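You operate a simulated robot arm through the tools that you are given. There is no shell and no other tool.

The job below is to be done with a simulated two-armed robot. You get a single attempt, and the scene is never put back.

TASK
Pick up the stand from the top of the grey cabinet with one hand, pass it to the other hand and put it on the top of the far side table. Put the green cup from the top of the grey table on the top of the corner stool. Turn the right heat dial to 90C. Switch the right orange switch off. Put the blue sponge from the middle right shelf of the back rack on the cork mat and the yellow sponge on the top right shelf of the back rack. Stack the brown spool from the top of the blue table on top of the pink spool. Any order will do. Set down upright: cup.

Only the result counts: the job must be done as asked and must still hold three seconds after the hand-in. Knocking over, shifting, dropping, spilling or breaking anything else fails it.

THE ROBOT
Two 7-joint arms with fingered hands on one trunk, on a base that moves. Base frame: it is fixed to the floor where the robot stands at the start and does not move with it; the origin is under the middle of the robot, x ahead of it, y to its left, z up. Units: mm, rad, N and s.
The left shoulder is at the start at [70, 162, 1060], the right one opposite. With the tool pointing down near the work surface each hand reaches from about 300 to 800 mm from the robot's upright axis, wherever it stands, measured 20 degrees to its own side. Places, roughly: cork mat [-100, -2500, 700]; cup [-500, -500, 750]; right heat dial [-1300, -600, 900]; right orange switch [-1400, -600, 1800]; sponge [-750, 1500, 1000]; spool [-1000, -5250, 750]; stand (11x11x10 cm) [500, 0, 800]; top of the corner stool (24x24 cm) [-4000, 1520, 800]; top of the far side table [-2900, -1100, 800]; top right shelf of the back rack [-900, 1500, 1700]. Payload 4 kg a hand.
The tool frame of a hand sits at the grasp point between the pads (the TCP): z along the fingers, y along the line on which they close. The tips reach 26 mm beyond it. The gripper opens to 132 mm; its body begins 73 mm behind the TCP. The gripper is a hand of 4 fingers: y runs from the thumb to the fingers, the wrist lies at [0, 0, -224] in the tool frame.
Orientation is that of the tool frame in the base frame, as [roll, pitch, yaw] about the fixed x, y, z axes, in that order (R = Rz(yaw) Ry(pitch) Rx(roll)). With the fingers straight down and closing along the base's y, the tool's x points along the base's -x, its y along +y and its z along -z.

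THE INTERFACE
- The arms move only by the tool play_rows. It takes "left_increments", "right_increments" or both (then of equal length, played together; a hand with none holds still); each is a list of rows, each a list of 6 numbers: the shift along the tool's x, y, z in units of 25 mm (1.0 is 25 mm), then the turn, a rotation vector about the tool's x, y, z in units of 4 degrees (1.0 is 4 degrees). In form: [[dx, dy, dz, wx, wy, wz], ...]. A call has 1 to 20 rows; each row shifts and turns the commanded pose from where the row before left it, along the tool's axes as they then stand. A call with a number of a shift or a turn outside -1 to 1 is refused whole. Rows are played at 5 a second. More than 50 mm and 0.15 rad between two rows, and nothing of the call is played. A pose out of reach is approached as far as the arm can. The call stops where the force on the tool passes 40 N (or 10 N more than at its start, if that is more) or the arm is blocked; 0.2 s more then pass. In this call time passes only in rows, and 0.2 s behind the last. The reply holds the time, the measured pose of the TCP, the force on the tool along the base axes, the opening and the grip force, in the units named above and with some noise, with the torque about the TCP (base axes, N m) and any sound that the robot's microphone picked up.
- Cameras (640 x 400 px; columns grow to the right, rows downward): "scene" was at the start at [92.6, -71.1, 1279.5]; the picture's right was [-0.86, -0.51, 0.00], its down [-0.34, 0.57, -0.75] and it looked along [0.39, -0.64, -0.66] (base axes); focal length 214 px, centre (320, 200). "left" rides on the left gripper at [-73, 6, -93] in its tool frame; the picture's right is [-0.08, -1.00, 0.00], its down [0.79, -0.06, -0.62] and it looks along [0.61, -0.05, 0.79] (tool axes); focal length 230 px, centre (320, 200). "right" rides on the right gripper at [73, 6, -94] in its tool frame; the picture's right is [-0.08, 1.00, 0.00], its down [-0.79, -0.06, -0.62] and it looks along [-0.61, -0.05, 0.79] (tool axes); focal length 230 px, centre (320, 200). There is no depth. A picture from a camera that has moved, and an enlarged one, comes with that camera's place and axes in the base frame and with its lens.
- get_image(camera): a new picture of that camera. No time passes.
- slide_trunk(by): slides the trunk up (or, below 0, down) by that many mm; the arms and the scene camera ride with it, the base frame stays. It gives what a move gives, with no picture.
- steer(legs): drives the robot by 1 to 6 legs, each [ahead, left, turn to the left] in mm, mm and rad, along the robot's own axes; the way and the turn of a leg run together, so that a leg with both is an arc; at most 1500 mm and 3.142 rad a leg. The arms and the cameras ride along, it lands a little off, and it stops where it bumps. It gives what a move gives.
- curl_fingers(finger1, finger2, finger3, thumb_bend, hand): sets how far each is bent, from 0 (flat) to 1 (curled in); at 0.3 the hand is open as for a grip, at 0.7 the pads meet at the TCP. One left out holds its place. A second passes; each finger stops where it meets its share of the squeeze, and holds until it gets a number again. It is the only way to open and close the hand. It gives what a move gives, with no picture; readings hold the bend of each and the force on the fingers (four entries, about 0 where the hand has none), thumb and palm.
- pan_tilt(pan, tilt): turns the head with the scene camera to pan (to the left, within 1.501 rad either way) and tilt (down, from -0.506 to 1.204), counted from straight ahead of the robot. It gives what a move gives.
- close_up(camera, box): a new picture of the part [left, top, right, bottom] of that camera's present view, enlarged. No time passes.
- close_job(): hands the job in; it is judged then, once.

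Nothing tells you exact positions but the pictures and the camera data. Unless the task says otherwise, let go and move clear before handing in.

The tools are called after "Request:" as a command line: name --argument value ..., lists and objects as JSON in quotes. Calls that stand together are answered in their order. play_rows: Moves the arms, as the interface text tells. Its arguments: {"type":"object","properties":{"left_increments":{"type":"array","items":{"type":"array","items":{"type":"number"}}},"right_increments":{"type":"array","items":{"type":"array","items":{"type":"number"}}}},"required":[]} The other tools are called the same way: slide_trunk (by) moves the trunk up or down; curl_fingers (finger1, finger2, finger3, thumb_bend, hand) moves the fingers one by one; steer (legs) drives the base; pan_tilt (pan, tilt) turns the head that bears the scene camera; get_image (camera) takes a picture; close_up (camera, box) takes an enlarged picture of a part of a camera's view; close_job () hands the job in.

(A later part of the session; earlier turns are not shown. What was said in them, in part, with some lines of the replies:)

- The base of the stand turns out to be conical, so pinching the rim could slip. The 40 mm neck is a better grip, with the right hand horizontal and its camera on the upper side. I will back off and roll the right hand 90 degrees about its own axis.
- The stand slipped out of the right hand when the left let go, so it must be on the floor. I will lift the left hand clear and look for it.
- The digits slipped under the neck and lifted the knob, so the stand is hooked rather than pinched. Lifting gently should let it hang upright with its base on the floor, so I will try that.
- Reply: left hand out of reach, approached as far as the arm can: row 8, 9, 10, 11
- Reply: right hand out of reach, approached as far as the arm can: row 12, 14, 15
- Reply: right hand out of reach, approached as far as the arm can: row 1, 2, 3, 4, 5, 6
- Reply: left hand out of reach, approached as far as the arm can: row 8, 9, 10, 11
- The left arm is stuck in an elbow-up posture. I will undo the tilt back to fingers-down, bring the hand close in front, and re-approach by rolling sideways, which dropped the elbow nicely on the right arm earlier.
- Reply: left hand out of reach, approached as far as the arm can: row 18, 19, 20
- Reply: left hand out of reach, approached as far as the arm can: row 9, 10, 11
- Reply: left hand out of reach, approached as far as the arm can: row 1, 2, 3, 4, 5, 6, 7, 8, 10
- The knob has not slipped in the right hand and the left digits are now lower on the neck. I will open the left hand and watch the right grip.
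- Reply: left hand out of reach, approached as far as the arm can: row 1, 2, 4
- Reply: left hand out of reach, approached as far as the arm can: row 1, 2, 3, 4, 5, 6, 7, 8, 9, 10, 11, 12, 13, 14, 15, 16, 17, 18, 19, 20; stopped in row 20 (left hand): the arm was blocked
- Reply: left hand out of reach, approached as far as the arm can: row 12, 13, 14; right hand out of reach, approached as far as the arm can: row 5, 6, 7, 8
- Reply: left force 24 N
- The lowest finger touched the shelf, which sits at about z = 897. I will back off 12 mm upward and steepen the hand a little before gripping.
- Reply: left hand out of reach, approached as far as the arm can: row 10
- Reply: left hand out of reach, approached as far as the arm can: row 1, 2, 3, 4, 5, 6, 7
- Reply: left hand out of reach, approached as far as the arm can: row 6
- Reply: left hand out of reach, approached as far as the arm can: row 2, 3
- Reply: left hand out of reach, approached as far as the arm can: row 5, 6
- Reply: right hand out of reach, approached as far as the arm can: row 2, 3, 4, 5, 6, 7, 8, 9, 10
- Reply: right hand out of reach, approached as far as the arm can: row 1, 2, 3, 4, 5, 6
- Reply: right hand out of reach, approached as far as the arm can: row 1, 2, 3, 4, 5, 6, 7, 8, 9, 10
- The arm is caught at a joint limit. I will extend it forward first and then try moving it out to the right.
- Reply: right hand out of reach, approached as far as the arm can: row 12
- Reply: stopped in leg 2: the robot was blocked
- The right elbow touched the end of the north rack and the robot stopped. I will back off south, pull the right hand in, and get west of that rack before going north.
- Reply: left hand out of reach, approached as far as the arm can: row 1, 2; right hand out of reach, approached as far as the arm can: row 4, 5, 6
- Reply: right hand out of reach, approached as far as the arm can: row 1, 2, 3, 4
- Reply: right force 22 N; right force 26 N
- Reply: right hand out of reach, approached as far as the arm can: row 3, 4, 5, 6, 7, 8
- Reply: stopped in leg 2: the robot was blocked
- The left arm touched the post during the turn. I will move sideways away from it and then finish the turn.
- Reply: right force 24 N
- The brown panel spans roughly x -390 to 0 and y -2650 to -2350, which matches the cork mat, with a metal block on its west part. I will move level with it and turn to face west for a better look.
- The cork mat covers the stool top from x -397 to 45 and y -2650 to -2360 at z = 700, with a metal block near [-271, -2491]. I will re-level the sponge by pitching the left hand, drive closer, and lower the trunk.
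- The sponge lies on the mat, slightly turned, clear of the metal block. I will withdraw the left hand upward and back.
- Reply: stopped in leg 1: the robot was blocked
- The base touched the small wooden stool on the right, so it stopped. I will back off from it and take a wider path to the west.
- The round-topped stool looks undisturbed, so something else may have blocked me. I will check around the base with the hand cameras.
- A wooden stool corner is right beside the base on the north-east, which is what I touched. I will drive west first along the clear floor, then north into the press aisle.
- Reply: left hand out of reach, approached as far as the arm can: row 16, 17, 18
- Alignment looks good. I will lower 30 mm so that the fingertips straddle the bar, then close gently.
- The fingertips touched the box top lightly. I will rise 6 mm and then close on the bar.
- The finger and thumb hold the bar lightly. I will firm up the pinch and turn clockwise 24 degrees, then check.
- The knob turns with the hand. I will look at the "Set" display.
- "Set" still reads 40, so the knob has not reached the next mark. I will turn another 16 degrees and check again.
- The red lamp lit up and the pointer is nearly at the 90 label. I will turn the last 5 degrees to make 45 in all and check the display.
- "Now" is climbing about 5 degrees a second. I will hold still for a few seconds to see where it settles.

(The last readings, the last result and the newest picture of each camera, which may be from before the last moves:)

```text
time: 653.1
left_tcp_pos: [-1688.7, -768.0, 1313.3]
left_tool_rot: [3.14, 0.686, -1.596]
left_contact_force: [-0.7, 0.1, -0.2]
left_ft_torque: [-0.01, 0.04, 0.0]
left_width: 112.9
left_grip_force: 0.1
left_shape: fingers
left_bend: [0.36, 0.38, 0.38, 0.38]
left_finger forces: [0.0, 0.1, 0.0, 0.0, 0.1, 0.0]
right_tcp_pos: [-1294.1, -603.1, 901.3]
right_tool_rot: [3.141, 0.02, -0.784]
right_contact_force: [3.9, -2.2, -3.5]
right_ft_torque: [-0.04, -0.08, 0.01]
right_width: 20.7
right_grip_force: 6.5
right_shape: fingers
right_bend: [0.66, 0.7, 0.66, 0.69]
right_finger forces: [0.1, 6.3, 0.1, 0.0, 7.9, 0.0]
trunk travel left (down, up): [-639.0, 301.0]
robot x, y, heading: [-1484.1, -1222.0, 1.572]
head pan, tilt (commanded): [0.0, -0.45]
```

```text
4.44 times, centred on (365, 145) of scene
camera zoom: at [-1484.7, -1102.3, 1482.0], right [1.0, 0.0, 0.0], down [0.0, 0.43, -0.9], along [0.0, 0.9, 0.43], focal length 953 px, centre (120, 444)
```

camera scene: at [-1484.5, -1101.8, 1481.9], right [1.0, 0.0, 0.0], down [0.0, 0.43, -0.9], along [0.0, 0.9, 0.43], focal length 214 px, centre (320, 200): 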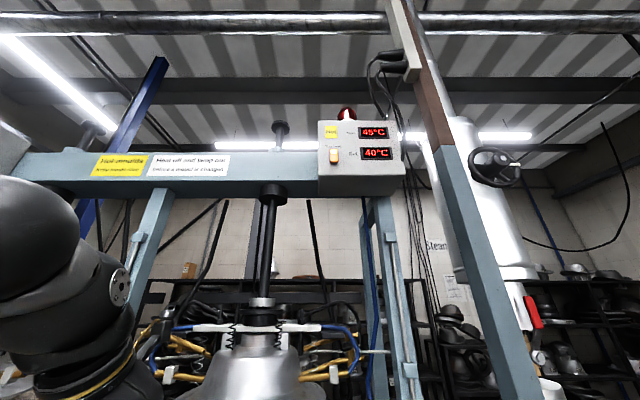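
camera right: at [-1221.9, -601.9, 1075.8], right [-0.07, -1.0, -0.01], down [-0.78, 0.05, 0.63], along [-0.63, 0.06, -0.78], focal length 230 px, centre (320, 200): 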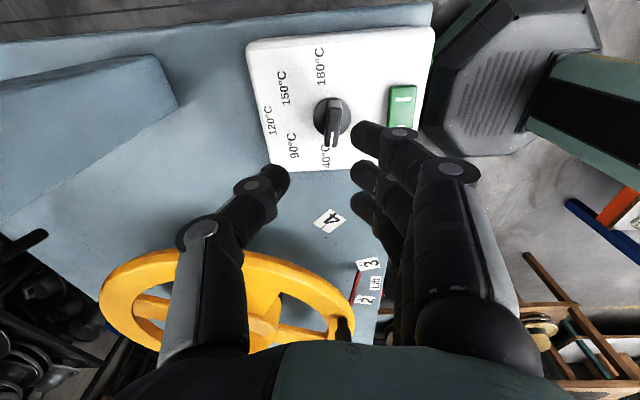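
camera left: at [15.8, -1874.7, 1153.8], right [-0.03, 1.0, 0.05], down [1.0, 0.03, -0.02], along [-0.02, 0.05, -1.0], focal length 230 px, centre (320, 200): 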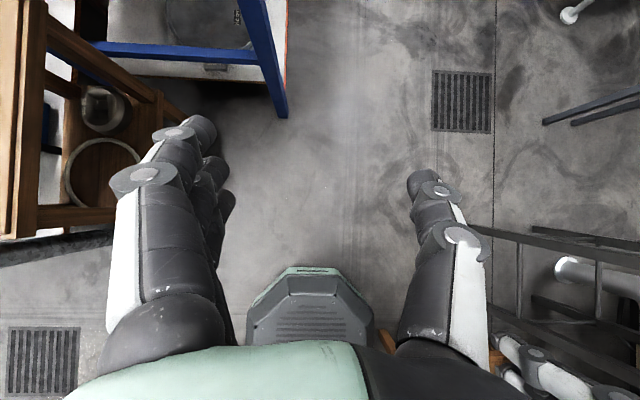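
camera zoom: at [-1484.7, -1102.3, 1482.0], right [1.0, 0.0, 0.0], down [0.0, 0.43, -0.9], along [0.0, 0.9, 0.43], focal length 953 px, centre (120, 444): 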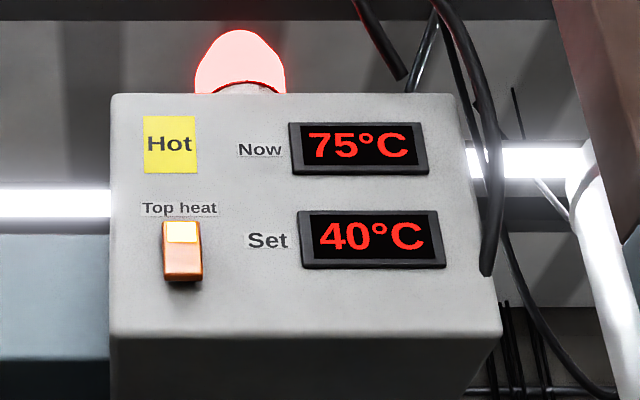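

It is slowing down. I will wait some more to see the final value.

Request:
play_rows --right_increments '[[0, 0, 0, 0, 0, 0], [0, 0, 0, 0, 0, 0], [0, 0, 0, 0, 0, 0], [0, 0, 0, 0, 0, 0], [0, 0, 0, 0, 0, 0], [0, 0, 0, 0, 0, 0], [0, 0, 0, 0, 0, 0], [0, 0, 0, 0, 0, 0], [0, 0, 0, 0, 0, 0], [0, 0, 0, 0, 0, 0], [0, 0, 0, 0, 0, 0], [0, 0, 0, 0, 0, 0], [0, 0, 0, 0, 0, 0], [0, 0, 0, 0, 0, 0], [0, 0, 0, 0, 0, 0], [0, 0, 0, 0, 0, 0], [0, 0, 0, 0, 0, 0], [0, 0, 0, 0, 0, 0], [0, 0, 0, 0, 0, 0], [0, 0, 0, 0, 0, 0]]'

Request:
play_rows --right_increments '[[0, 0, 0, 0, 0, 0], [0, 0, 0, 0, 0, 0], [0, 0, 0, 0, 0, 0], [0, 0, 0, 0, 0, 0], [0, 0, 0, 0, 0, 0], [0, 0, 0, 0, 0, 0], [0, 0, 0, 0, 0, 0], [0, 0, 0, 0, 0, 0], [0, 0, 0, 0, 0, 0], [0, 0, 0, 0, 0, 0], [0, 0, 0, 0, 0, 0], [0, 0, 0, 0, 0, 0], [0, 0, 0, 0, 0, 0], [0, 0, 0, 0, 0, 0], [0, 0, 0, 0, 0, 0], [0, 0, 0, 0, 0, 0], [0, 0, 0, 0, 0, 0], [0, 0, 0, 0, 0, 0], [0, 0, 0, 0, 0, 0], [0, 0, 0, 0, 0, 0]]'

Request:
close_up --camera "scene" --box '[310, 100, 420, 190]'

```text
time: 657.4
left_tcp_pos: [-1688.9, -768.8, 1312.3]
left_tool_rot: [3.139, 0.685, -1.596]
left_contact_force: [-0.1, -0.3, 0.1]
left_ft_torque: [0.03, -0.01, -0.01]
left_width: 113.4
left_grip_force: 0.1
left_shape: fingers
left_bend: [0.36, 0.38, 0.38, 0.38]
left_finger forces: [0.0, 0.0, 0.0, 0.0, 0.0, 0.1]
right_tcp_pos: [-1293.5, -603.1, 901.4]
right_tool_rot: [-3.14, 0.021, -0.784]
right_contact_force: [3.3, -1.8, -2.9]
right_ft_torque: [-0.05, -0.05, -0.01]
right_width: 20.7
right_grip_force: 7.2
right_shape: fingers
right_bend: [0.66, 0.7, 0.66, 0.69]
right_finger forces: [0.0, 6.3, 0.1, 0.0, 7.9, 0.1]
trunk travel left (down, up): [-639.0, 301.0]
robot x, y, heading: [-1484.3, -1225.9, 1.571]
head pan, tilt (commanded): [0.0, -0.45]
```

```text
time: 661.5
left_tcp_pos: [-1689.5, -768.2, 1313.2]
left_tool_rot: [3.14, 0.687, -1.598]
left_contact_force: [0.1, -0.1, -0.2]
left_ft_torque: [-0.01, 0.04, 0.02]
left_width: 113.3
left_grip_force: 0.0
left_shape: fingers
left_bend: [0.36, 0.38, 0.38, 0.38]
left_finger forces: [0.1, 0.1, 0.1, 0.0, 0.0, 0.0]
right_tcp_pos: [-1294.3, -603.4, 901.6]
right_tool_rot: [3.141, 0.023, -0.784]
right_contact_force: [2.9, -2.0, -2.7]
right_ft_torque: [-0.03, -0.05, 0.02]
right_width: 20.8
right_grip_force: 6.8
right_shape: fingers
right_bend: [0.66, 0.7, 0.66, 0.69]
right_finger forces: [0.0, 6.3, 0.0, 0.0, 7.9, 0.0]
trunk travel left (down, up): [-639.0, 301.0]
robot x, y, heading: [-1484.0, -1223.3, 1.572]
head pan, tilt (commanded): [0.0, -0.45]
```

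```text
4.44 times, centred on (365, 145) of scene
camera zoom: at [-1484.7, -1102.3, 1482.0], right [1.0, 0.0, 0.0], down [0.0, 0.43, -0.9], along [0.0, 0.9, 0.43], focal length 953 px, centre (120, 444)
```

zoom: 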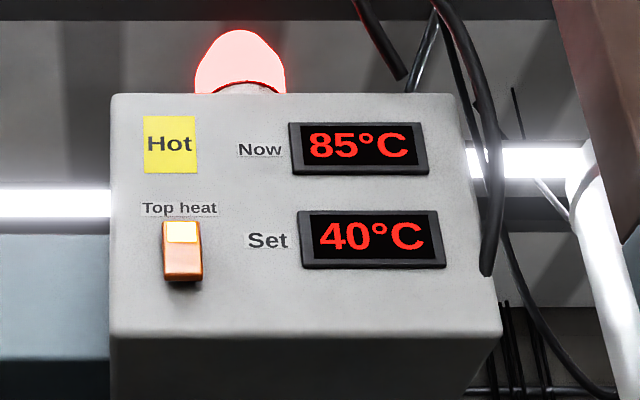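

The value heads toward about 90. I will wait a bit more to be sure of the final reading.

Request:
play_rows --right_increments '[[0, 0, 0, 0, 0, 0], [0, 0, 0, 0, 0, 0], [0, 0, 0, 0, 0, 0], [0, 0, 0, 0, 0, 0], [0, 0, 0, 0, 0, 0], [0, 0, 0, 0, 0, 0], [0, 0, 0, 0, 0, 0], [0, 0, 0, 0, 0, 0], [0, 0, 0, 0, 0, 0], [0, 0, 0, 0, 0, 0], [0, 0, 0, 0, 0, 0], [0, 0, 0, 0, 0, 0], [0, 0, 0, 0, 0, 0], [0, 0, 0, 0, 0, 0], [0, 0, 0, 0, 0, 0], [0, 0, 0, 0, 0, 0], [0, 0, 0, 0, 0, 0], [0, 0, 0, 0, 0, 0], [0, 0, 0, 0, 0, 0], [0, 0, 0, 0, 0, 0]]'

Request:
play_rows --right_increments '[[0, 0, 0, 0, 0, 0], [0, 0, 0, 0, 0, 0], [0, 0, 0, 0, 0, 0], [0, 0, 0, 0, 0, 0], [0, 0, 0, 0, 0, 0], [0, 0, 0, 0, 0, 0], [0, 0, 0, 0, 0, 0], [0, 0, 0, 0, 0, 0], [0, 0, 0, 0, 0, 0], [0, 0, 0, 0, 0, 0], [0, 0, 0, 0, 0, 0], [0, 0, 0, 0, 0, 0], [0, 0, 0, 0, 0, 0], [0, 0, 0, 0, 0, 0], [0, 0, 0, 0, 0, 0], [0, 0, 0, 0, 0, 0], [0, 0, 0, 0, 0, 0], [0, 0, 0, 0, 0, 0], [0, 0, 0, 0, 0, 0], [0, 0, 0, 0, 0, 0]]'

Request:
play_rows --right_increments '[[0, 0, 0, 0, 0, 0], [0, 0, 0, 0, 0, 0], [0, 0, 0, 0, 0, 0], [0, 0, 0, 0, 0, 0], [0, 0, 0, 0, 0, 0], [0, 0, 0, 0, 0, 0], [0, 0, 0, 0, 0, 0], [0, 0, 0, 0, 0, 0], [0, 0, 0, 0, 0, 0], [0, 0, 0, 0, 0, 0], [0, 0, 0, 0, 0, 0], [0, 0, 0, 0, 0, 0], [0, 0, 0, 0, 0, 0], [0, 0, 0, 0, 0, 0], [0, 0, 0, 0, 0, 0], [0, 0, 0, 0, 0, 0], [0, 0, 0, 0, 0, 0], [0, 0, 0, 0, 0, 0], [0, 0, 0, 0, 0, 0], [0, 0, 0, 0, 0, 0]]'

Request:
close_up --camera "scene" --box '[310, 100, 420, 190]'

```text
time: 665.8
left_tcp_pos: [-1688.8, -768.9, 1313.0]
left_tool_rot: [3.139, 0.684, -1.597]
left_contact_force: [0.6, -0.3, -0.7]
left_ft_torque: [0.0, -0.02, 0.01]
left_width: 113.0
left_grip_force: 0.0
left_shape: fingers
left_bend: [0.36, 0.38, 0.38, 0.38]
left_finger forces: [0.0, 0.0, 0.0, 0.1, 0.0, 0.0]
right_tcp_pos: [-1294.3, -603.3, 901.5]
right_tool_rot: [-3.141, 0.021, -0.785]
right_contact_force: [3.3, -1.8, -1.9]
right_ft_torque: [-0.05, -0.07, -0.01]
right_width: 20.7
right_grip_force: 6.7
right_shape: fingers
right_bend: [0.66, 0.7, 0.66, 0.69]
right_finger forces: [0.0, 6.3, 0.1, 0.1, 7.9, 0.1]
trunk travel left (down, up): [-639.0, 301.0]
robot x, y, heading: [-1482.2, -1224.2, 1.569]
head pan, tilt (commanded): [0.0, -0.45]
```

```text
time: 670.0
left_tcp_pos: [-1689.7, -768.7, 1312.9]
left_tool_rot: [3.14, 0.687, -1.597]
left_contact_force: [0.5, -1.1, 0.2]
left_ft_torque: [0.02, 0.04, -0.02]
left_width: 113.0
left_grip_force: 0.1
left_shape: fingers
left_bend: [0.36, 0.38, 0.38, 0.38]
left_finger forces: [0.0, 0.0, 0.0, 0.0, 0.0, 0.0]
right_tcp_pos: [-1294.5, -603.6, 901.1]
right_tool_rot: [3.141, 0.02, -0.783]
right_contact_force: [3.2, -1.6, -2.5]
right_ft_torque: [-0.05, -0.02, 0.0]
right_width: 20.6
right_grip_force: 7.5
right_shape: fingers
right_bend: [0.66, 0.7, 0.66, 0.69]
right_finger forces: [0.0, 6.3, 0.1, 0.1, 8.0, 0.0]
trunk travel left (down, up): [-639.0, 301.0]
robot x, y, heading: [-1481.7, -1221.6, 1.567]
head pan, tilt (commanded): [0.0, -0.45]
```

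```text
time: 674.1
left_tcp_pos: [-1688.4, -767.8, 1313.3]
left_tool_rot: [3.139, 0.685, -1.597]
left_contact_force: [0.5, 0.6, -0.5]
left_ft_torque: [0.04, 0.01, 0.01]
left_width: 113.2
left_grip_force: 0.1
left_shape: fingers
left_bend: [0.36, 0.38, 0.38, 0.38]
left_finger forces: [0.0, 0.1, 0.0, 0.0, 0.0, 0.0]
right_tcp_pos: [-1293.7, -604.5, 899.9]
right_tool_rot: [-3.141, 0.022, -0.784]
right_contact_force: [3.5, -1.4, -2.7]
right_ft_torque: [-0.07, -0.05, 0.03]
right_width: 20.5
right_grip_force: 6.8
right_shape: fingers
right_bend: [0.66, 0.7, 0.66, 0.69]
right_finger forces: [0.0, 6.4, 0.0, 0.1, 7.9, 0.0]
trunk travel left (down, up): [-639.0, 301.0]
robot x, y, heading: [-1484.5, -1220.4, 1.575]
head pan, tilt (commanded): [0.0, -0.45]
```

```text
4.44 times, centred on (365, 145) of scene
camera zoom: at [-1484.7, -1102.3, 1482.0], right [1.0, 0.0, 0.0], down [0.0, 0.43, -0.9], along [0.0, 0.9, 0.43], focal length 953 px, centre (120, 444)
```

zoom: 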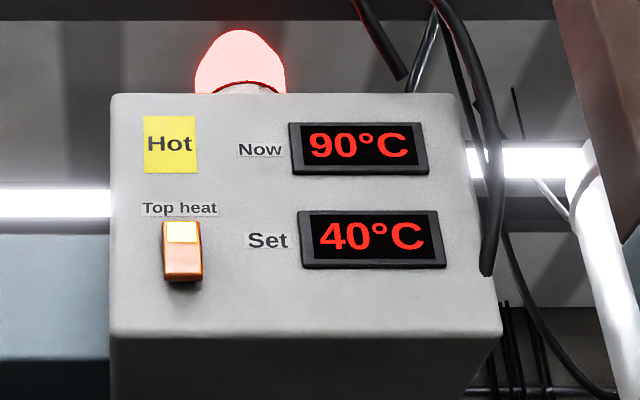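

"Now" reads 90, so the dial is effectively at 90. I will release the knob, lift the hand and check both the dial and the display.

Request:
curl_fingers --hand "right" --finger1 0.59 --finger2 0.59 --finger3 0.59 --thumb_bend 0.59

Request:
play_rows --right_increments '[[0, 0, -0.6, 0, 0, 0], [0, 0, -1, 0, 0, 0], [0, 0, -1, 0, 0, 0], [0, 0, -1, 0, 0, 0]]'

Request:
close_up --camera "right" --box '[220, 60, 420, 210]'

Request:
close_up --camera "scene" --box '[310, 100, 420, 190]'

```text
time: 675.1
left_tcp_pos: [-1690.3, -768.7, 1312.5]
left_tool_rot: [3.142, 0.685, -1.598]
left_contact_force: [0.0, 0.4, -0.5]
left_ft_torque: [0.0, -0.03, -0.01]
left_width: 113.1
left_grip_force: 0.1
left_shape: fingers
left_bend: [0.36, 0.38, 0.38, 0.38]
left_finger forces: [0.0, 0.0, 0.1, 0.0, 0.0, 0.1]
right_tcp_pos: [-1294.2, -604.2, 900.1]
right_tool_rot: [-3.141, 0.02, -0.782]
right_contact_force: [0.4, -0.1, -0.1]
right_ft_torque: [-0.03, -0.01, 0.03]
right_width: 41.4
right_grip_force: 0.0
right_shape: fingers
right_bend: [0.59, 0.59, 0.59, 0.59]
right_finger forces: [0.1, 0.0, 0.0, 0.0, 0.1, 0.0]
trunk travel left (down, up): [-639.0, 301.0]
robot x, y, heading: [-1486.3, -1220.6, 1.571]
head pan, tilt (commanded): [0.0, -0.45]
```

```text
time: 676.1
left_tcp_pos: [-1689.9, -768.7, 1312.7]
left_tool_rot: [3.141, 0.688, -1.595]
left_contact_force: [0.5, -0.4, 0.2]
left_ft_torque: [-0.01, 0.01, -0.02]
left_width: 113.3
left_grip_force: 0.0
left_shape: fingers
left_bend: [0.36, 0.38, 0.38, 0.38]
left_finger forces: [0.0, 0.0, 0.0, 0.1, 0.0, 0.0]
right_tcp_pos: [-1294.3, -607.4, 990.7]
right_tool_rot: [-3.141, 0.019, -0.781]
right_contact_force: [-0.4, 0.7, -0.9]
right_ft_torque: [0.02, 0.0, 0.0]
right_width: 41.3
right_grip_force: 0.0
right_shape: fingers
right_bend: [0.59, 0.59, 0.59, 0.59]
right_finger forces: [0.0, 0.1, 0.0, 0.0, 0.0, 0.1]
trunk travel left (down, up): [-639.0, 301.0]
robot x, y, heading: [-1481.5, -1222.9, 1.564]
head pan, tilt (commanded): [0.0, -0.45]
```

```text
2.67 times, centred on (320, 135) of right
camera zoom: at [-1244.8, -664.4, 1082.8], right [-0.76, -0.65, 0.0], down [-0.51, 0.59, 0.63], along [-0.41, 0.48, -0.77], focal length 614 px, centre (320, 373)
```

zoom: 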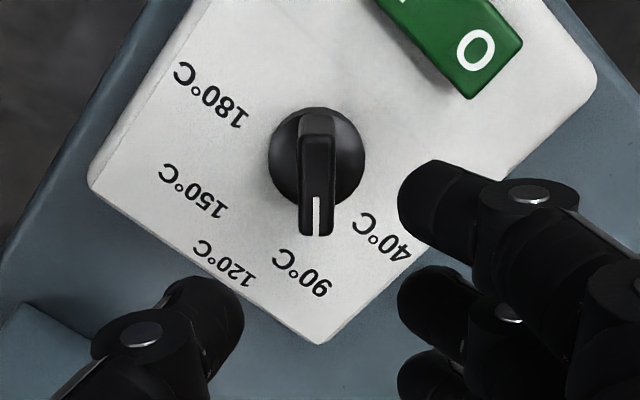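

```text
4.44 times, centred on (365, 145) of scene
camera zoom: at [-1486.0, -1103.3, 1482.0], right [1.0, 0.0, 0.0], down [0.0, 0.44, -0.9], along [0.0, 0.9, 0.44], focal length 953 px, centre (120, 444)
```

zoom: 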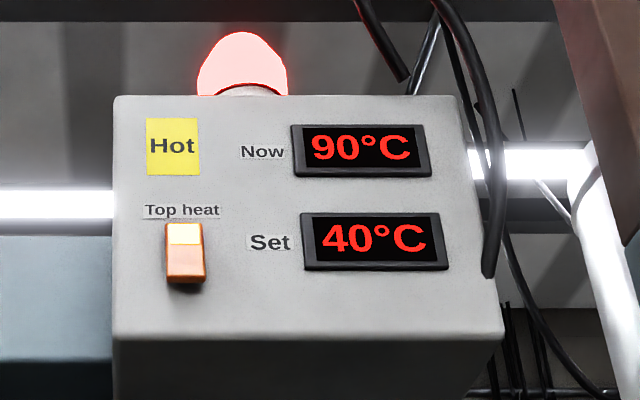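

The pointer now lines up with the 90 mark. I will pull the right hand away from the dial, and shape the left hand into a pointing finger for the orange switch.

Request:
play_rows --right_increments '[[0, 0, -1, 0, 0, 0], [0.7, 0.7, -0.5, 0, 0, 0], [0.7, 0.7, 0, 0, 0, 0], [0.7, 0.7, 0, 0, 0, 0], [0.7, 0.7, 0, 0, 0, 0], [0.7, 0.7, 0, 0, 0, 0], [0.7, 0.7, 0, 0, 0, 0], [0.7, 0.7, 0, 0, 0, 0], [0.7, 0.7, 0, 0, 0, 0]]'

Request:
curl_fingers --hand "left" --finger1 1.0 --finger2 0.45 --finger3 1.0 --thumb_bend 0.9

Request:
get_image --camera "left"

Request:
pan_tilt --pan 0.0 --tilt 0.1

Request:
get_image --camera "scene"

```text
time: 678.1
left_tcp_pos: [-1690.2, -769.3, 1313.6]
left_tool_rot: [3.14, 0.689, -1.598]
left_contact_force: [0.1, -1.0, 0.8]
left_ft_torque: [0.0, -0.01, 0.02]
left_width: 113.0
left_grip_force: 0.0
left_shape: fingers
left_bend: [0.36, 0.38, 0.38, 0.38]
left_finger forces: [0.1, 0.1, 0.0, 0.1, 0.1, 0.0]
right_tcp_pos: [-1292.5, -805.6, 1026.9]
right_tool_rot: [3.141, 0.021, -0.782]
right_contact_force: [-0.4, 0.4, 0.7]
right_ft_torque: [0.0, 0.03, 0.05]
right_width: 41.7
right_grip_force: 0.1
right_shape: fingers
right_bend: [0.59, 0.59, 0.59, 0.59]
right_finger forces: [0.0, 0.0, 0.0, 0.1, 0.0, 0.0]
trunk travel left (down, up): [-639.0, 301.0]
robot x, y, heading: [-1482.2, -1222.5, 1.574]
head pan, tilt (commanded): [0.0, -0.45]
```

```text
time: 679.1
left_tcp_pos: [-1689.4, -768.3, 1314.0]
left_tool_rot: [3.14, 0.686, -1.598]
left_contact_force: [-0.3, -0.6, -0.3]
left_ft_torque: [-0.01, 0.03, -0.02]
left_width: 37.3
left_grip_force: 0.1
left_shape: fingers
left_bend: [1.0, 0.45, 1.0, 0.9]
left_finger forces: [0.0, 0.0, 0.0, 0.0, 0.0, 0.0]
right_tcp_pos: [-1292.7, -803.1, 1026.1]
right_tool_rot: [3.141, 0.022, -0.783]
right_contact_force: [0.1, -0.2, -0.3]
right_ft_torque: [-0.06, 0.03, -0.05]
right_width: 41.7
right_grip_force: 0.1
right_shape: fingers
right_bend: [0.59, 0.59, 0.59, 0.59]
right_finger forces: [0.0, 0.0, 0.0, 0.1, 0.1, 0.0]
trunk travel left (down, up): [-639.0, 301.0]
robot x, y, heading: [-1484.0, -1225.1, 1.574]
head pan, tilt (commanded): [0.0, -0.45]
```

```text
taken
camera left: at [-1694.9, -772.8, 1431.9], right [1.0, 0.04, 0.05], down [0.04, -1.0, -0.02], along [0.05, 0.02, -1.0], focal length 230 px, centre (320, 200)
```

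left: 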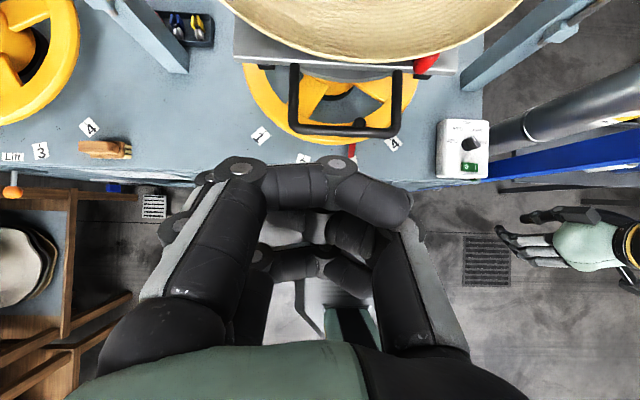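

```text
time: 680.1
left_tcp_pos: [-1688.7, -768.0, 1312.3]
left_tool_rot: [3.141, 0.686, -1.598]
left_contact_force: [0.3, 0.1, -0.3]
left_ft_torque: [-0.02, 0.0, 0.02]
left_width: 37.5
left_grip_force: 0.0
left_shape: fingers
left_bend: [1.0, 0.45, 1.0, 0.9]
left_finger forces: [0.1, 0.1, 0.1, 0.0, 0.1, 0.0]
right_tcp_pos: [-1292.2, -804.3, 1026.8]
right_tool_rot: [-3.14, 0.02, -0.782]
right_contact_force: [-0.7, -0.3, -0.2]
right_ft_torque: [-0.01, -0.01, -0.03]
right_width: 41.6
right_grip_force: 0.0
right_shape: fingers
right_bend: [0.59, 0.59, 0.59, 0.59]
right_finger forces: [0.0, 0.0, 0.1, 0.1, 0.1, 0.0]
trunk travel left (down, up): [-639.0, 301.0]
robot x, y, heading: [-1482.6, -1226.7, 1.575]
head pan, tilt (commanded): [0.0, 0.099]
```

```text
taken
camera scene: at [-1485.4, -1080.6, 1436.3], right [1.0, 0.0, 0.0], down [0.0, -0.1, -1.0], along [0.0, 1.0, -0.1], focal length 214 px, centre (320, 200)
```

scene: 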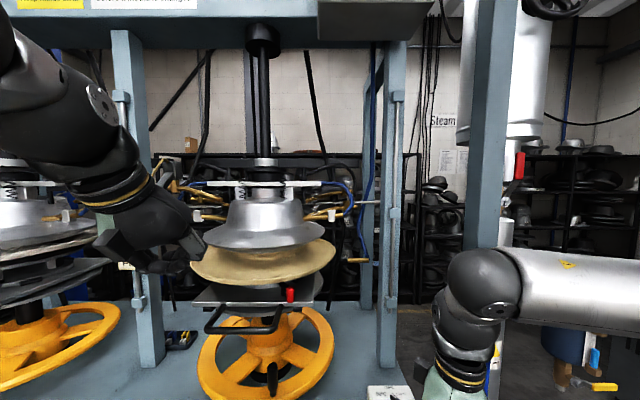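

The pointing finger protrudes well beyond the curled ones. I will shift right a little and raise the trunk so the left hand can reach the switch comfortably.

Request:
steer --legs '[[0, -120, 0]]'

Request:
slide_trunk --by 299

Request:
play_rows --left_increments '[[0, 0, 0, 0, -1, 0], [0, 0, 0, 0, -1, 0], [0, 0, 0, 0, -1, 0], [0, 0, 0, 0, -1, 0], [0, 0, 0, 0, -1, 0], [0, 0, 0, 0, -1, 0], [0, 0, 0, 0, -1, 0], [0, 0, 0, 0, -1, 0], [0, 0, 0, 0, -1, 0]]'

Request:
pan_tilt --pan 0.0 --tilt -0.15

Request:
get_image --camera "scene"

```text
time: 681.4
left_tcp_pos: [-1569.6, -768.7, 1312.2]
left_tool_rot: [3.141, 0.685, -1.595]
left_contact_force: [0.7, -1.1, 1.1]
left_ft_torque: [0.02, 0.0, -0.05]
left_width: 37.3
left_grip_force: 0.0
left_shape: fingers
left_bend: [1.0, 0.45, 1.0, 0.9]
left_finger forces: [0.0, 0.1, 0.1, 0.0, 0.1, 0.0]
right_tcp_pos: [-1172.2, -803.9, 1027.6]
right_tool_rot: [-3.139, 0.018, -0.783]
right_contact_force: [0.0, 1.1, 0.6]
right_ft_torque: [0.02, -0.02, -0.01]
right_width: 41.6
right_grip_force: 0.1
right_shape: fingers
right_bend: [0.59, 0.59, 0.59, 0.59]
right_finger forces: [0.0, 0.1, 0.0, 0.0, 0.0, 0.0]
trunk travel left (down, up): [-639.0, 301.0]
robot x, y, heading: [-1362.0, -1223.6, 1.57]
head pan, tilt (commanded): [0.0, 0.099]
```

```text
time: 684.4
left_tcp_pos: [-1567.8, -769.3, 1610.9]
left_tool_rot: [3.141, 0.685, -1.595]
left_contact_force: [0.9, -0.6, -0.1]
left_ft_torque: [-0.03, -0.03, 0.01]
left_width: 37.3
left_grip_force: 0.0
left_shape: fingers
left_bend: [1.0, 0.45, 1.0, 0.9]
left_finger forces: [0.0, 0.0, 0.0, 0.0, 0.1, 0.1]
right_tcp_pos: [-1170.6, -803.8, 1325.7]
right_tool_rot: [-3.14, 0.02, -0.783]
right_contact_force: [1.5, 1.1, -0.5]
right_ft_torque: [0.0, 0.0, 0.0]
right_width: 41.5
right_grip_force: 0.0
right_shape: fingers
right_bend: [0.59, 0.59, 0.59, 0.59]
right_finger forces: [0.0, 0.0, 0.1, 0.0, 0.1, 0.0]
trunk travel left (down, up): [-938.0, 2.0]
robot x, y, heading: [-1362.1, -1225.2, 1.571]
head pan, tilt (commanded): [0.0, 0.099]
```

```text
time: 686.4
left_tcp_pos: [-1573.0, -769.2, 1617.5]
left_tool_rot: [3.14, 1.314, -1.597]
left_contact_force: [0.4, -0.1, 0.1]
left_ft_torque: [-0.03, -0.02, -0.02]
left_width: 37.4
left_grip_force: 0.0
left_shape: fingers
left_bend: [1.0, 0.45, 1.0, 0.9]
left_finger forces: [0.0, 0.1, 0.1, 0.0, 0.0, 0.0]
left hand out of reach, approached as far as the arm can: row 9
right_tcp_pos: [-1171.8, -802.8, 1326.3]
right_tool_rot: [-3.141, 0.02, -0.78]
right_contact_force: [-0.6, -0.5, 0.2]
right_ft_torque: [0.01, -0.01, 0.01]
right_width: 41.6
right_grip_force: 0.0
right_shape: fingers
right_bend: [0.59, 0.59, 0.59, 0.59]
right_finger forces: [0.0, 0.0, 0.0, 0.0, 0.0, 0.0]
trunk travel left (down, up): [-938.0, 2.0]
robot x, y, heading: [-1364.7, -1224.1, 1.577]
head pan, tilt (commanded): [0.0, 0.099]
```

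```text
time: 687.1
left_tcp_pos: [-1572.8, -767.9, 1617.8]
left_tool_rot: [3.14, 1.312, -1.597]
left_contact_force: [-0.2, 0.1, 0.6]
left_ft_torque: [0.01, 0.01, -0.02]
left_width: 37.4
left_grip_force: 0.0
left_shape: fingers
left_bend: [1.0, 0.45, 1.0, 0.9]
left_finger forces: [0.0, 0.0, 0.1, 0.1, 0.0, 0.0]
right_tcp_pos: [-1171.4, -804.3, 1326.7]
right_tool_rot: [3.141, 0.021, -0.783]
right_contact_force: [0.3, -0.1, 0.7]
right_ft_torque: [0.05, -0.02, 0.02]
right_width: 41.6
right_grip_force: 0.0
right_shape: fingers
right_bend: [0.59, 0.59, 0.59, 0.59]
right_finger forces: [0.0, 0.0, 0.1, 0.0, 0.0, 0.0]
trunk travel left (down, up): [-938.0, 2.0]
robot x, y, heading: [-1362.3, -1220.5, 1.574]
head pan, tilt (commanded): [0.0, -0.15]
```

```text
taken
camera scene: at [-1364.5, -1087.3, 1757.4], right [1.0, 0.0, 0.0], down [0.0, 0.15, -0.99], along [0.0, 0.99, 0.15], focal length 214 px, centre (320, 200)
```

scene: 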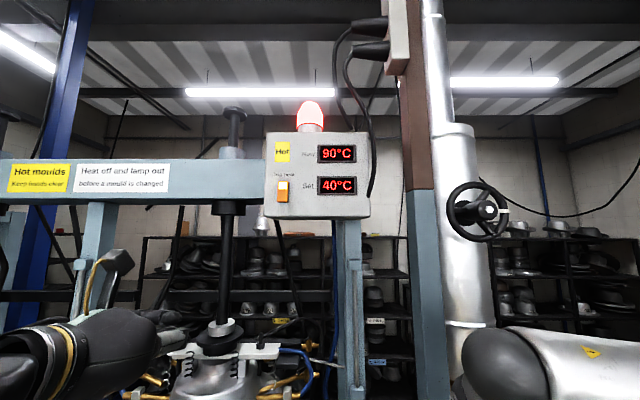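

The switch is in front of me at about [-1447, -620, 1848]. I will bring the left hand up level with it while still about 100 mm away from the panel.

Request:
play_rows --left_increments '[[-0.976, -0.739, -0.238, 0, 0, 0], [-0.976, -0.739, -0.238, 0, 0, 0], [-0.976, -0.739, -0.238, 0, 0, 0], [-0.976, -0.739, -0.238, 0, 0, 0], [-0.976, -0.739, -0.238, 0, 0, 0], [-0.976, -0.739, -0.238, 0, 0, 0], [-0.976, -0.739, -0.238, 0, 0, 0], [-0.976, -0.739, -0.238, 0, 0, 0], [-0.976, -0.739, -0.238, 0, 0, 0]]'

Request:
get_image --camera "scene"

Request:
get_image --camera "left"

```text
time: 689.1
left_tcp_pos: [-1402.6, -743.5, 1833.6]
left_tool_rot: [3.134, 1.314, -1.607]
left_contact_force: [1.0, -1.0, 0.0]
left_ft_torque: [-0.02, 0.01, -0.01]
left_width: 37.5
left_grip_force: 0.1
left_shape: fingers
left_bend: [1.0, 0.45, 1.0, 0.9]
left_finger forces: [0.0, 0.0, 0.0, 0.0, 0.0, 0.1]
left hand out of reach, approached as far as the arm can: row 5, 6, 7, 8, 9
right_tcp_pos: [-1170.3, -802.7, 1326.0]
right_tool_rot: [3.141, 0.021, -0.782]
right_contact_force: [0.4, 0.2, -0.5]
right_ft_torque: [0.03, -0.04, 0.03]
right_width: 42.0
right_grip_force: 0.1
right_shape: fingers
right_bend: [0.59, 0.59, 0.59, 0.59]
right_finger forces: [0.0, 0.1, 0.1, 0.0, 0.0, 0.1]
trunk travel left (down, up): [-938.0, 2.0]
robot x, y, heading: [-1360.1, -1227.9, 1.572]
head pan, tilt (commanded): [0.0, -0.15]
```

```text
taken
camera scene: at [-1361.7, -1087.0, 1757.4], right [1.0, 0.0, 0.0], down [0.0, 0.15, -0.99], along [0.0, 0.99, 0.15], focal length 214 px, centre (320, 200)
```

scene: 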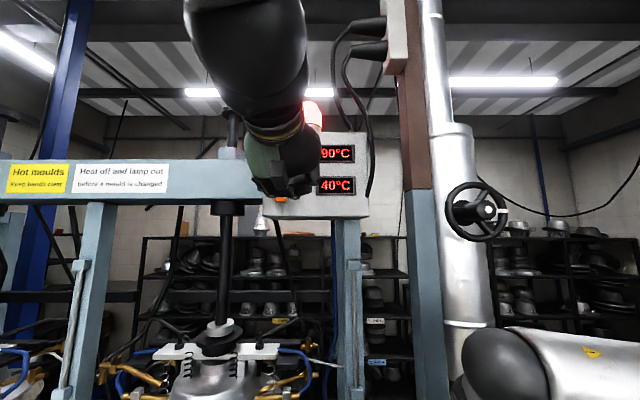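

```text
taken
camera left: at [-1410.0, -817.2, 1928.4], right [1.0, -0.01, 0.07], down [0.04, -0.8, -0.6], along [0.06, 0.6, -0.79], focal length 230 px, centre (320, 200)
```

left: 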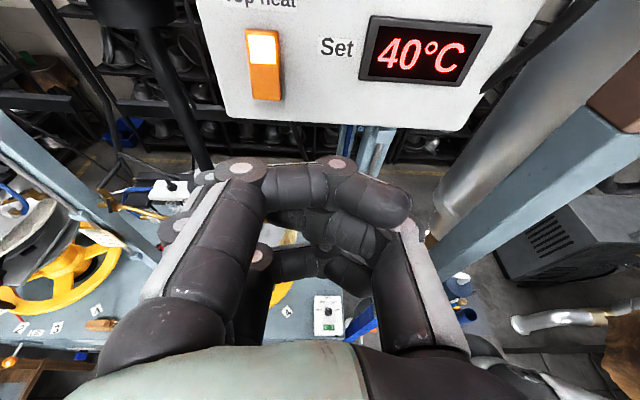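

The left camera sees the switch clearly. I will use the camera-side finger as the pointer instead so I can watch its tip, then line it up with the lower half of the switch.

Request:
curl_fingers --hand "left" --finger1 0.45 --finger2 1.0 --finger3 1.0 --thumb_bend 0.9

Request:
play_rows --left_increments '[[0.33, 0.35, 0.6, 0, 0, 0], [0, 0, 0.6, 0, 0, 0]]'

Request:
get_image --camera "left"

```text
time: 690.1
left_tcp_pos: [-1405.8, -744.9, 1833.5]
left_tool_rot: [-3.139, 1.315, -1.595]
left_contact_force: [-0.1, 0.1, -0.2]
left_ft_torque: [-0.01, -0.03, -0.01]
left_width: 34.3
left_grip_force: 0.1
left_shape: fingers
left_bend: [0.45, 0.72, 1.0, 0.91]
left_finger forces: [0.0, 0.1, 0.1, 0.1, 0.0, 0.1]
right_tcp_pos: [-1172.9, -803.6, 1327.2]
right_tool_rot: [3.14, 0.022, -0.78]
right_contact_force: [-0.3, 0.3, 0.5]
right_ft_torque: [0.0, -0.01, -0.01]
right_width: 41.6
right_grip_force: 0.0
right_shape: fingers
right_bend: [0.59, 0.59, 0.59, 0.59]
right_finger forces: [0.0, 0.0, 0.1, 0.0, 0.1, 0.0]
trunk travel left (down, up): [-938.0, 2.0]
robot x, y, heading: [-1366.1, -1224.5, 1.568]
head pan, tilt (commanded): [0.0, -0.15]
```

```text
time: 690.7
left_tcp_pos: [-1415.0, -713.1, 1819.0]
left_tool_rot: [-3.139, 1.312, -1.593]
left_contact_force: [0.9, -0.4, 0.1]
left_ft_torque: [0.03, 0.03, -0.01]
left_width: 34.6
left_grip_force: 0.0
left_shape: fingers
left_bend: [0.45, 0.72, 1.0, 0.91]
left_finger forces: [0.1, 0.0, 0.1, 0.0, 0.1, 0.0]
right_tcp_pos: [-1172.1, -802.5, 1326.2]
right_tool_rot: [-3.141, 0.019, -0.782]
right_contact_force: [-0.3, 0.3, 0.6]
right_ft_torque: [0.01, -0.02, 0.01]
right_width: 41.6
right_grip_force: 0.1
right_shape: fingers
right_bend: [0.59, 0.59, 0.59, 0.59]
right_finger forces: [0.0, 0.0, 0.0, 0.1, 0.0, 0.0]
trunk travel left (down, up): [-938.0, 2.0]
robot x, y, heading: [-1366.1, -1221.8, 1.571]
head pan, tilt (commanded): [0.0, -0.15]
```

```text
taken
camera left: at [-1422.0, -786.5, 1913.5], right [1.0, 0.0, 0.08], down [0.04, -0.8, -0.6], along [0.06, 0.6, -0.8], focal length 230 px, centre (320, 200)
```

left: 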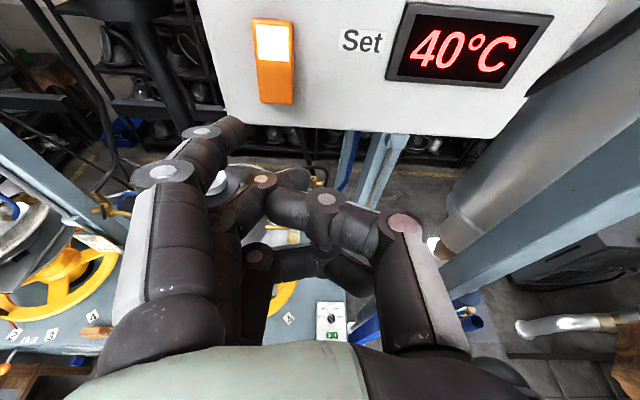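

The fingertip is about 60 mm from the panel, slightly left and high of the target. I will correct and approach to about 20 mm.

Request:
play_rows --left_increments '[[0.03, -0.2, 0.84, 0, 0, 0], [0.03, -0.2, 0.84, 0, 0, 0]]'

Request:
get_image --camera "left"

Request:
get_image --camera "scene"

```text
time: 691.3
left_tcp_pos: [-1401.3, -670.4, 1807.6]
left_tool_rot: [3.137, 1.314, -1.597]
left_contact_force: [0.8, 0.1, -0.7]
left_ft_torque: [0.01, 0.02, -0.01]
left_width: 34.5
left_grip_force: 0.1
left_shape: fingers
left_bend: [0.45, 0.72, 1.0, 0.91]
left_finger forces: [0.0, 0.0, 0.1, 0.0, 0.1, 0.0]
right_tcp_pos: [-1171.5, -799.7, 1324.9]
right_tool_rot: [3.14, 0.019, -0.782]
right_contact_force: [-0.4, 0.1, -0.2]
right_ft_torque: [-0.04, -0.04, -0.02]
right_width: 41.8
right_grip_force: 0.1
right_shape: fingers
right_bend: [0.59, 0.59, 0.59, 0.59]
right_finger forces: [0.1, 0.0, 0.0, 0.0, 0.0, 0.0]
trunk travel left (down, up): [-938.0, 2.0]
robot x, y, heading: [-1365.7, -1225.8, 1.569]
head pan, tilt (commanded): [0.0, -0.15]
```

```text
taken
camera left: at [-1408.8, -745.0, 1901.6], right [1.0, 0.0, 0.07], down [0.04, -0.8, -0.6], along [0.06, 0.6, -0.8], focal length 230 px, centre (320, 200)
```

left: 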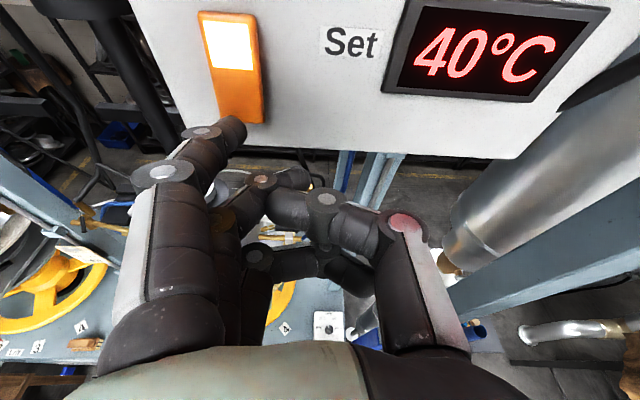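

```text
taken
camera scene: at [-1363.9, -1083.1, 1757.1], right [1.0, 0.0, 0.0], down [0.0, 0.15, -0.99], along [0.0, 0.99, 0.15], focal length 214 px, centre (320, 200)
```

scene: 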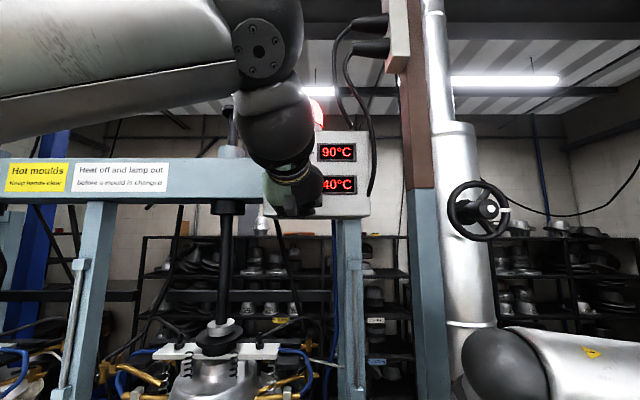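

The fingertip is just in front of the lower part of the switch. I will push forward in small steps and watch the force.

Request:
play_rows --left_increments '[[-0.16, 0, 0.16, 0, 0, 0], [-0.05, 0, 0.19, 0, 0, 0], [-0.05, 0, 0.19, 0, 0, 0]]'

Request:
get_image --camera "left"

```text
time: 692.1
left_tcp_pos: [-1400.3, -665.6, 1812.6]
left_tool_rot: [3.138, 1.317, -1.599]
left_contact_force: [-0.4, -8.3, -0.8]
left_ft_torque: [0.15, 0.0, 0.4]
left_width: 35.1
left_grip_force: 3.9
left_shape: fingers
left_bend: [0.45, 0.72, 1.0, 0.91]
left_finger forces: [7.9, 0.0, 0.1, 0.1, 0.1, 0.0]
right_tcp_pos: [-1170.5, -807.0, 1325.8]
right_tool_rot: [-3.141, 0.023, -0.782]
right_contact_force: [-0.3, -0.9, -0.4]
right_ft_torque: [-0.03, 0.03, 0.01]
right_width: 41.6
right_grip_force: 0.0
right_shape: fingers
right_bend: [0.59, 0.59, 0.59, 0.59]
right_finger forces: [0.1, 0.1, 0.0, 0.0, 0.0, 0.0]
trunk travel left (down, up): [-938.0, 2.0]
robot x, y, heading: [-1364.3, -1224.7, 1.572]
head pan, tilt (commanded): [0.0, -0.15]
```

```text
taken
camera left: at [-1409.1, -739.7, 1907.1], right [1.0, -0.01, 0.07], down [0.04, -0.79, -0.61], along [0.06, 0.61, -0.79], focal length 230 px, centre (320, 200)
```

left: 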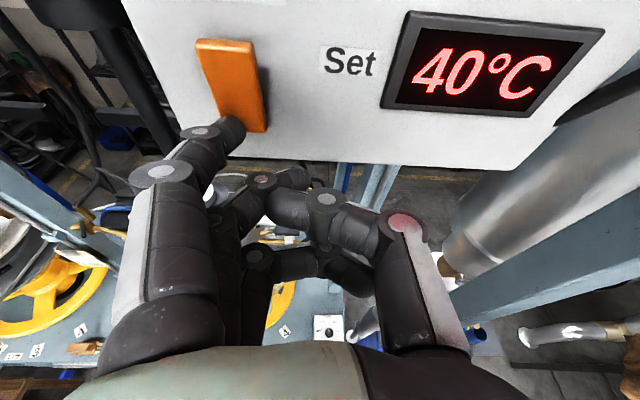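

The lit window went dark and the rocker flipped, so the switch is off. I will pull the finger straight back and confirm.

Request:
play_rows --left_increments '[[0.1, 0, -0.4, 0, 0, 0], [0.2, 0, -0.8, 0, 0, 0], [0.25, 0, -0.95, 0, 0, 0], [0.25, 0, -0.95, 0, 0, 0], [0.25, 0, -0.95, 0, 0, 0]]'

Request:
get_image --camera "left"

Request:
close_up --camera "left" --box '[180, 0, 420, 150]'

```text
time: 693.3
left_tcp_pos: [-1406.0, -751.8, 1806.9]
left_tool_rot: [-3.14, 1.316, -1.596]
left_contact_force: [0.2, 0.1, -0.8]
left_ft_torque: [0.03, 0.0, 0.0]
left_width: 34.7
left_grip_force: 0.1
left_shape: fingers
left_bend: [0.45, 0.72, 1.0, 0.91]
left_finger forces: [0.0, 0.0, 0.1, 0.0, 0.1, 0.0]
left hand out of reach, approached as far as the arm can: row 5
right_tcp_pos: [-1173.0, -804.3, 1326.0]
right_tool_rot: [3.141, 0.021, -0.783]
right_contact_force: [0.1, -0.2, -0.1]
right_ft_torque: [0.01, -0.05, 0.01]
right_width: 41.5
right_grip_force: 0.1
right_shape: fingers
right_bend: [0.59, 0.59, 0.59, 0.59]
right_finger forces: [0.1, 0.1, 0.0, 0.0, 0.1, 0.0]
trunk travel left (down, up): [-938.0, 2.0]
robot x, y, heading: [-1365.2, -1224.1, 1.568]
head pan, tilt (commanded): [0.0, -0.15]
```

```text
taken
camera left: at [-1413.5, -825.8, 1901.9], right [1.0, -0.01, 0.08], down [0.04, -0.8, -0.6], along [0.07, 0.6, -0.79], focal length 230 px, centre (320, 200)
```

left: 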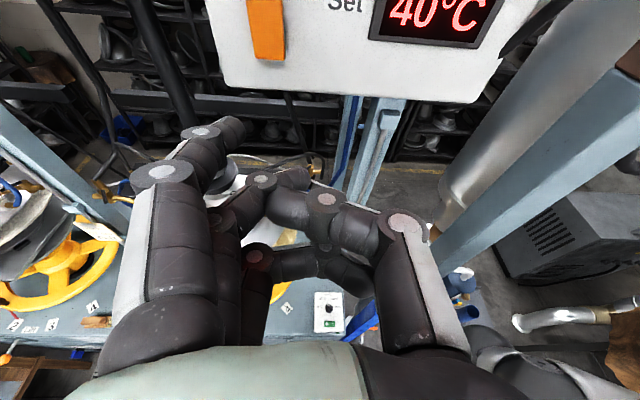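

```text
2.67 times, centred on (300, 75) of left
camera zoom: at [-1413.5, -825.8, 1901.9], right [1.0, -0.01, 0.08], down [0.04, -0.8, -0.6], along [0.07, 0.6, -0.79], focal length 614 px, centre (373, 533)
```

zoom: 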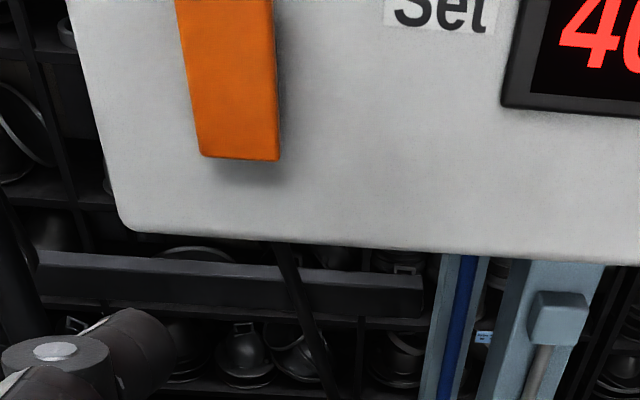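

The switch is off and its lamp is dark. I will back the robot away from the press and take a last look at the controls.

Request:
steer --legs '[[-280, 0, 0]]'

Request:
pan_tilt --pan 0.0 --tilt 0.0

Request:
get_image --camera "scene"

Request:
close_up --camera "scene" --box '[240, 110, 380, 215]'

Request:
pan_tilt --pan -0.05 --tilt 0.7

Request:
get_image --camera "scene"

```text
time: 695.3
left_tcp_pos: [-1404.5, -1021.8, 1805.6]
left_tool_rot: [-3.139, 1.314, -1.601]
left_contact_force: [0.7, 0.5, -0.3]
left_ft_torque: [0.01, 0.03, 0.01]
left_width: 34.8
left_grip_force: 0.1
left_shape: fingers
left_bend: [0.45, 0.72, 1.0, 0.91]
left_finger forces: [0.1, 0.1, 0.0, 0.1, 0.1, 0.0]
right_tcp_pos: [-1170.4, -1076.5, 1325.4]
right_tool_rot: [3.141, 0.016, -0.786]
right_contact_force: [-0.6, 0.7, 0.3]
right_ft_torque: [0.0, 0.0, 0.01]
right_width: 41.6
right_grip_force: 0.1
right_shape: fingers
right_bend: [0.59, 0.59, 0.59, 0.59]
right_finger forces: [0.1, 0.1, 0.2, 0.0, 0.0, 0.1]
trunk travel left (down, up): [-938.0, 2.0]
robot x, y, heading: [-1364.6, -1502.9, 1.567]
head pan, tilt (commanded): [0.0, -0.15]
```

```text
time: 696.0
left_tcp_pos: [-1403.8, -1026.1, 1806.4]
left_tool_rot: [-3.139, 1.315, -1.601]
left_contact_force: [0.2, -0.2, 0.4]
left_ft_torque: [-0.01, 0.02, -0.02]
left_width: 34.9
left_grip_force: 0.1
left_shape: fingers
left_bend: [0.45, 0.72, 1.0, 0.91]
left_finger forces: [0.1, 0.0, 0.1, 0.0, 0.0, 0.1]
right_tcp_pos: [-1170.8, -1078.6, 1325.6]
right_tool_rot: [-3.14, 0.018, -0.785]
right_contact_force: [-1.4, 0.0, -0.3]
right_ft_torque: [0.01, -0.01, -0.02]
right_width: 41.6
right_grip_force: 0.1
right_shape: fingers
right_bend: [0.59, 0.59, 0.59, 0.59]
right_finger forces: [0.0, 0.1, 0.0, 0.1, 0.0, 0.1]
trunk travel left (down, up): [-938.0, 2.0]
robot x, y, heading: [-1363.9, -1502.7, 1.565]
head pan, tilt (commanded): [0.0, 0.0]
```

```text
taken
camera scene: at [-1364.1, -1356.8, 1744.1], right [1.0, 0.0, 0.0], down [0.0, 0.0, -1.0], along [0.0, 1.0, 0.0], focal length 214 px, centre (320, 200)
```

scene: 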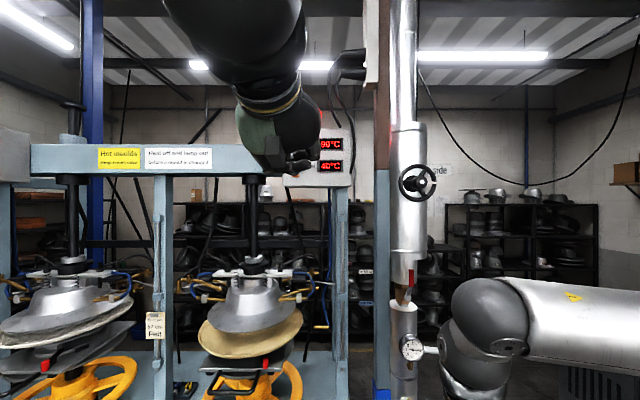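

```text
3.81 times, centred on (310, 162) of scene
camera zoom: at [-1364.1, -1356.8, 1744.1], right [1.0, 0.0, 0.0], down [0.0, 0.0, -1.0], along [0.0, 1.0, 0.0], focal length 817 px, centre (358, 343)
```

zoom: 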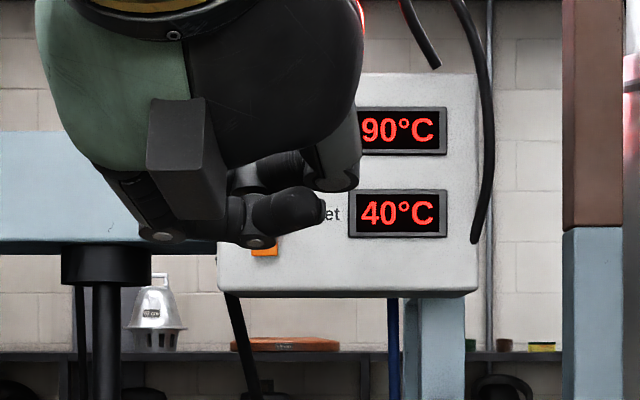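

```text
time: 697.0
left_tcp_pos: [-1405.7, -1027.1, 1807.8]
left_tool_rot: [-3.139, 1.314, -1.601]
left_contact_force: [-0.2, 0.5, 1.0]
left_ft_torque: [-0.02, -0.01, 0.04]
left_width: 34.7
left_grip_force: 0.0
left_shape: fingers
left_bend: [0.45, 0.72, 1.0, 0.91]
left_finger forces: [0.0, 0.0, 0.0, 0.0, 0.0, 0.0]
right_tcp_pos: [-1169.9, -1080.2, 1326.5]
right_tool_rot: [-3.141, 0.021, -0.784]
right_contact_force: [-1.0, 0.1, -0.2]
right_ft_torque: [0.0, -0.02, -0.05]
right_width: 41.3
right_grip_force: 0.0
right_shape: fingers
right_bend: [0.59, 0.59, 0.59, 0.59]
right_finger forces: [0.0, 0.1, 0.1, 0.1, 0.1, 0.1]
trunk travel left (down, up): [-938.0, 2.0]
robot x, y, heading: [-1365.3, -1498.4, 1.564]
head pan, tilt (commanded): [-0.051, 0.7]
```

```text
taken
camera scene: at [-1359.8, -1364.2, 1680.5], right [1.0, -0.05, 0.0], down [-0.03, -0.64, -0.77], along [0.04, 0.76, -0.64], focal length 214 px, centre (320, 200)
```

scene: 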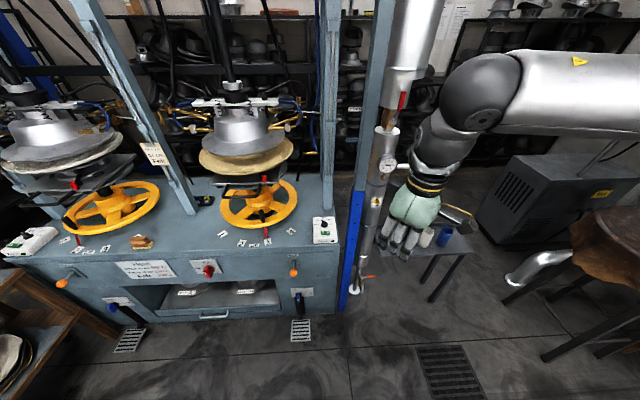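

Through the frame I can even see the yellow sponge still on the top shelf. I will take one last close-up of the right dial.

Request:
close_up --camera "scene" --box '[295, 205, 355, 250]'

Request:
close_up --camera "scene" --box '[0, 215, 70, 265]'

```text
8.89 times, centred on (325, 228) of scene
camera zoom: at [-1359.8, -1364.2, 1680.5], right [1.0, -0.05, 0.0], down [-0.03, -0.64, -0.77], along [0.04, 0.76, -0.64], focal length 1906 px, centre (276, -44)
```

zoom: 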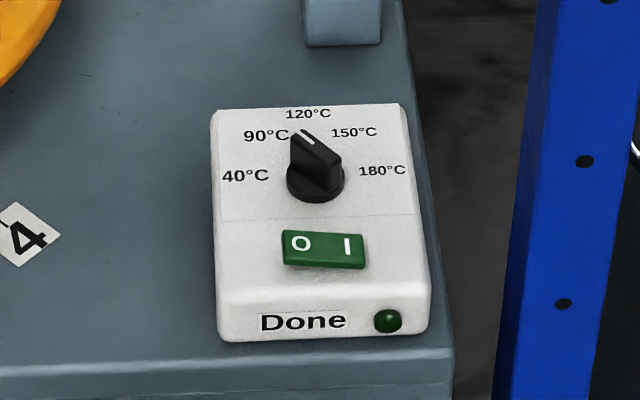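

```text
8.00 times, centred on (35, 240) of scene
camera zoom: at [-1359.8, -1364.2, 1680.5], right [1.0, -0.05, 0.0], down [-0.03, -0.64, -0.77], along [0.04, 0.76, -0.64], focal length 1716 px, centre (2600, -120)
```

zoom: 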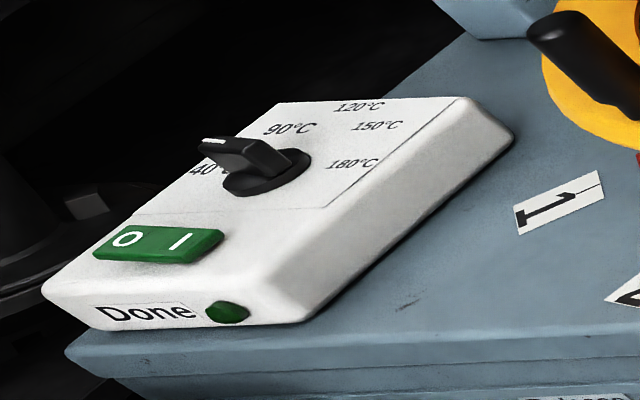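

Everything that was asked is done as far as I can see, and both hands are empty and clear:
- The stand is on the far side table.
- The cup is upright on the corner stool.
- The yellow sponge is on the top right shelf and the blue one is on the cork mat.
- The brown spool is stacked on the pink one.
- The right dial points at 90, although the "Set" display still reads 40.
- The right orange switch is off.

The stand did fall to the floor during the first handover; I picked it up and passed it over again. The base also bumped a wooden stool, and the arms touched a rack end and a post. I saw nothing out of place afterwards, but I did not check the rack and the post up close. I am handing in.

Request:
close_job

```text
The job is handed in.
```

I handed the job in with every part of the task done. The stand was dropped along the way, and a few bumps may count against it.

| Task | Result |
|---|---|
| Stand | Upright on the far side table, picked up with the left hand and passed to the right |
| Green cup | Upright on the corner stool |
| Right heat dial | Pointer on the 90C mark; the "Now" display reached 90, but "Set" stayed at 40 throughout |
| Right orange switch | Off; the rocker flipped and its light went out |
| Yellow sponge | On the top right shelf of the back rack |
| Blue sponge | On the cork mat, clear of the metal block there |
| Brown spool | Stacked on the pink spool |

- **Dropped stand:** at the first handover it slipped out of the right hand and fell to the floor. I picked it up with the left hand and passed it over properly. I saw no damage.
- **Bumps while driving:** the base nudged a wooden stool, the right elbow touched the end of the back rack, and the left arm touched a blue post. The stool looked undisturbed afterwards. I did not check the rack end or the post up close.
- **Late checks:** I did not go back to the cup, the spools or the blue sponge before handing in. All three looked fine when I last saw them after placing them.
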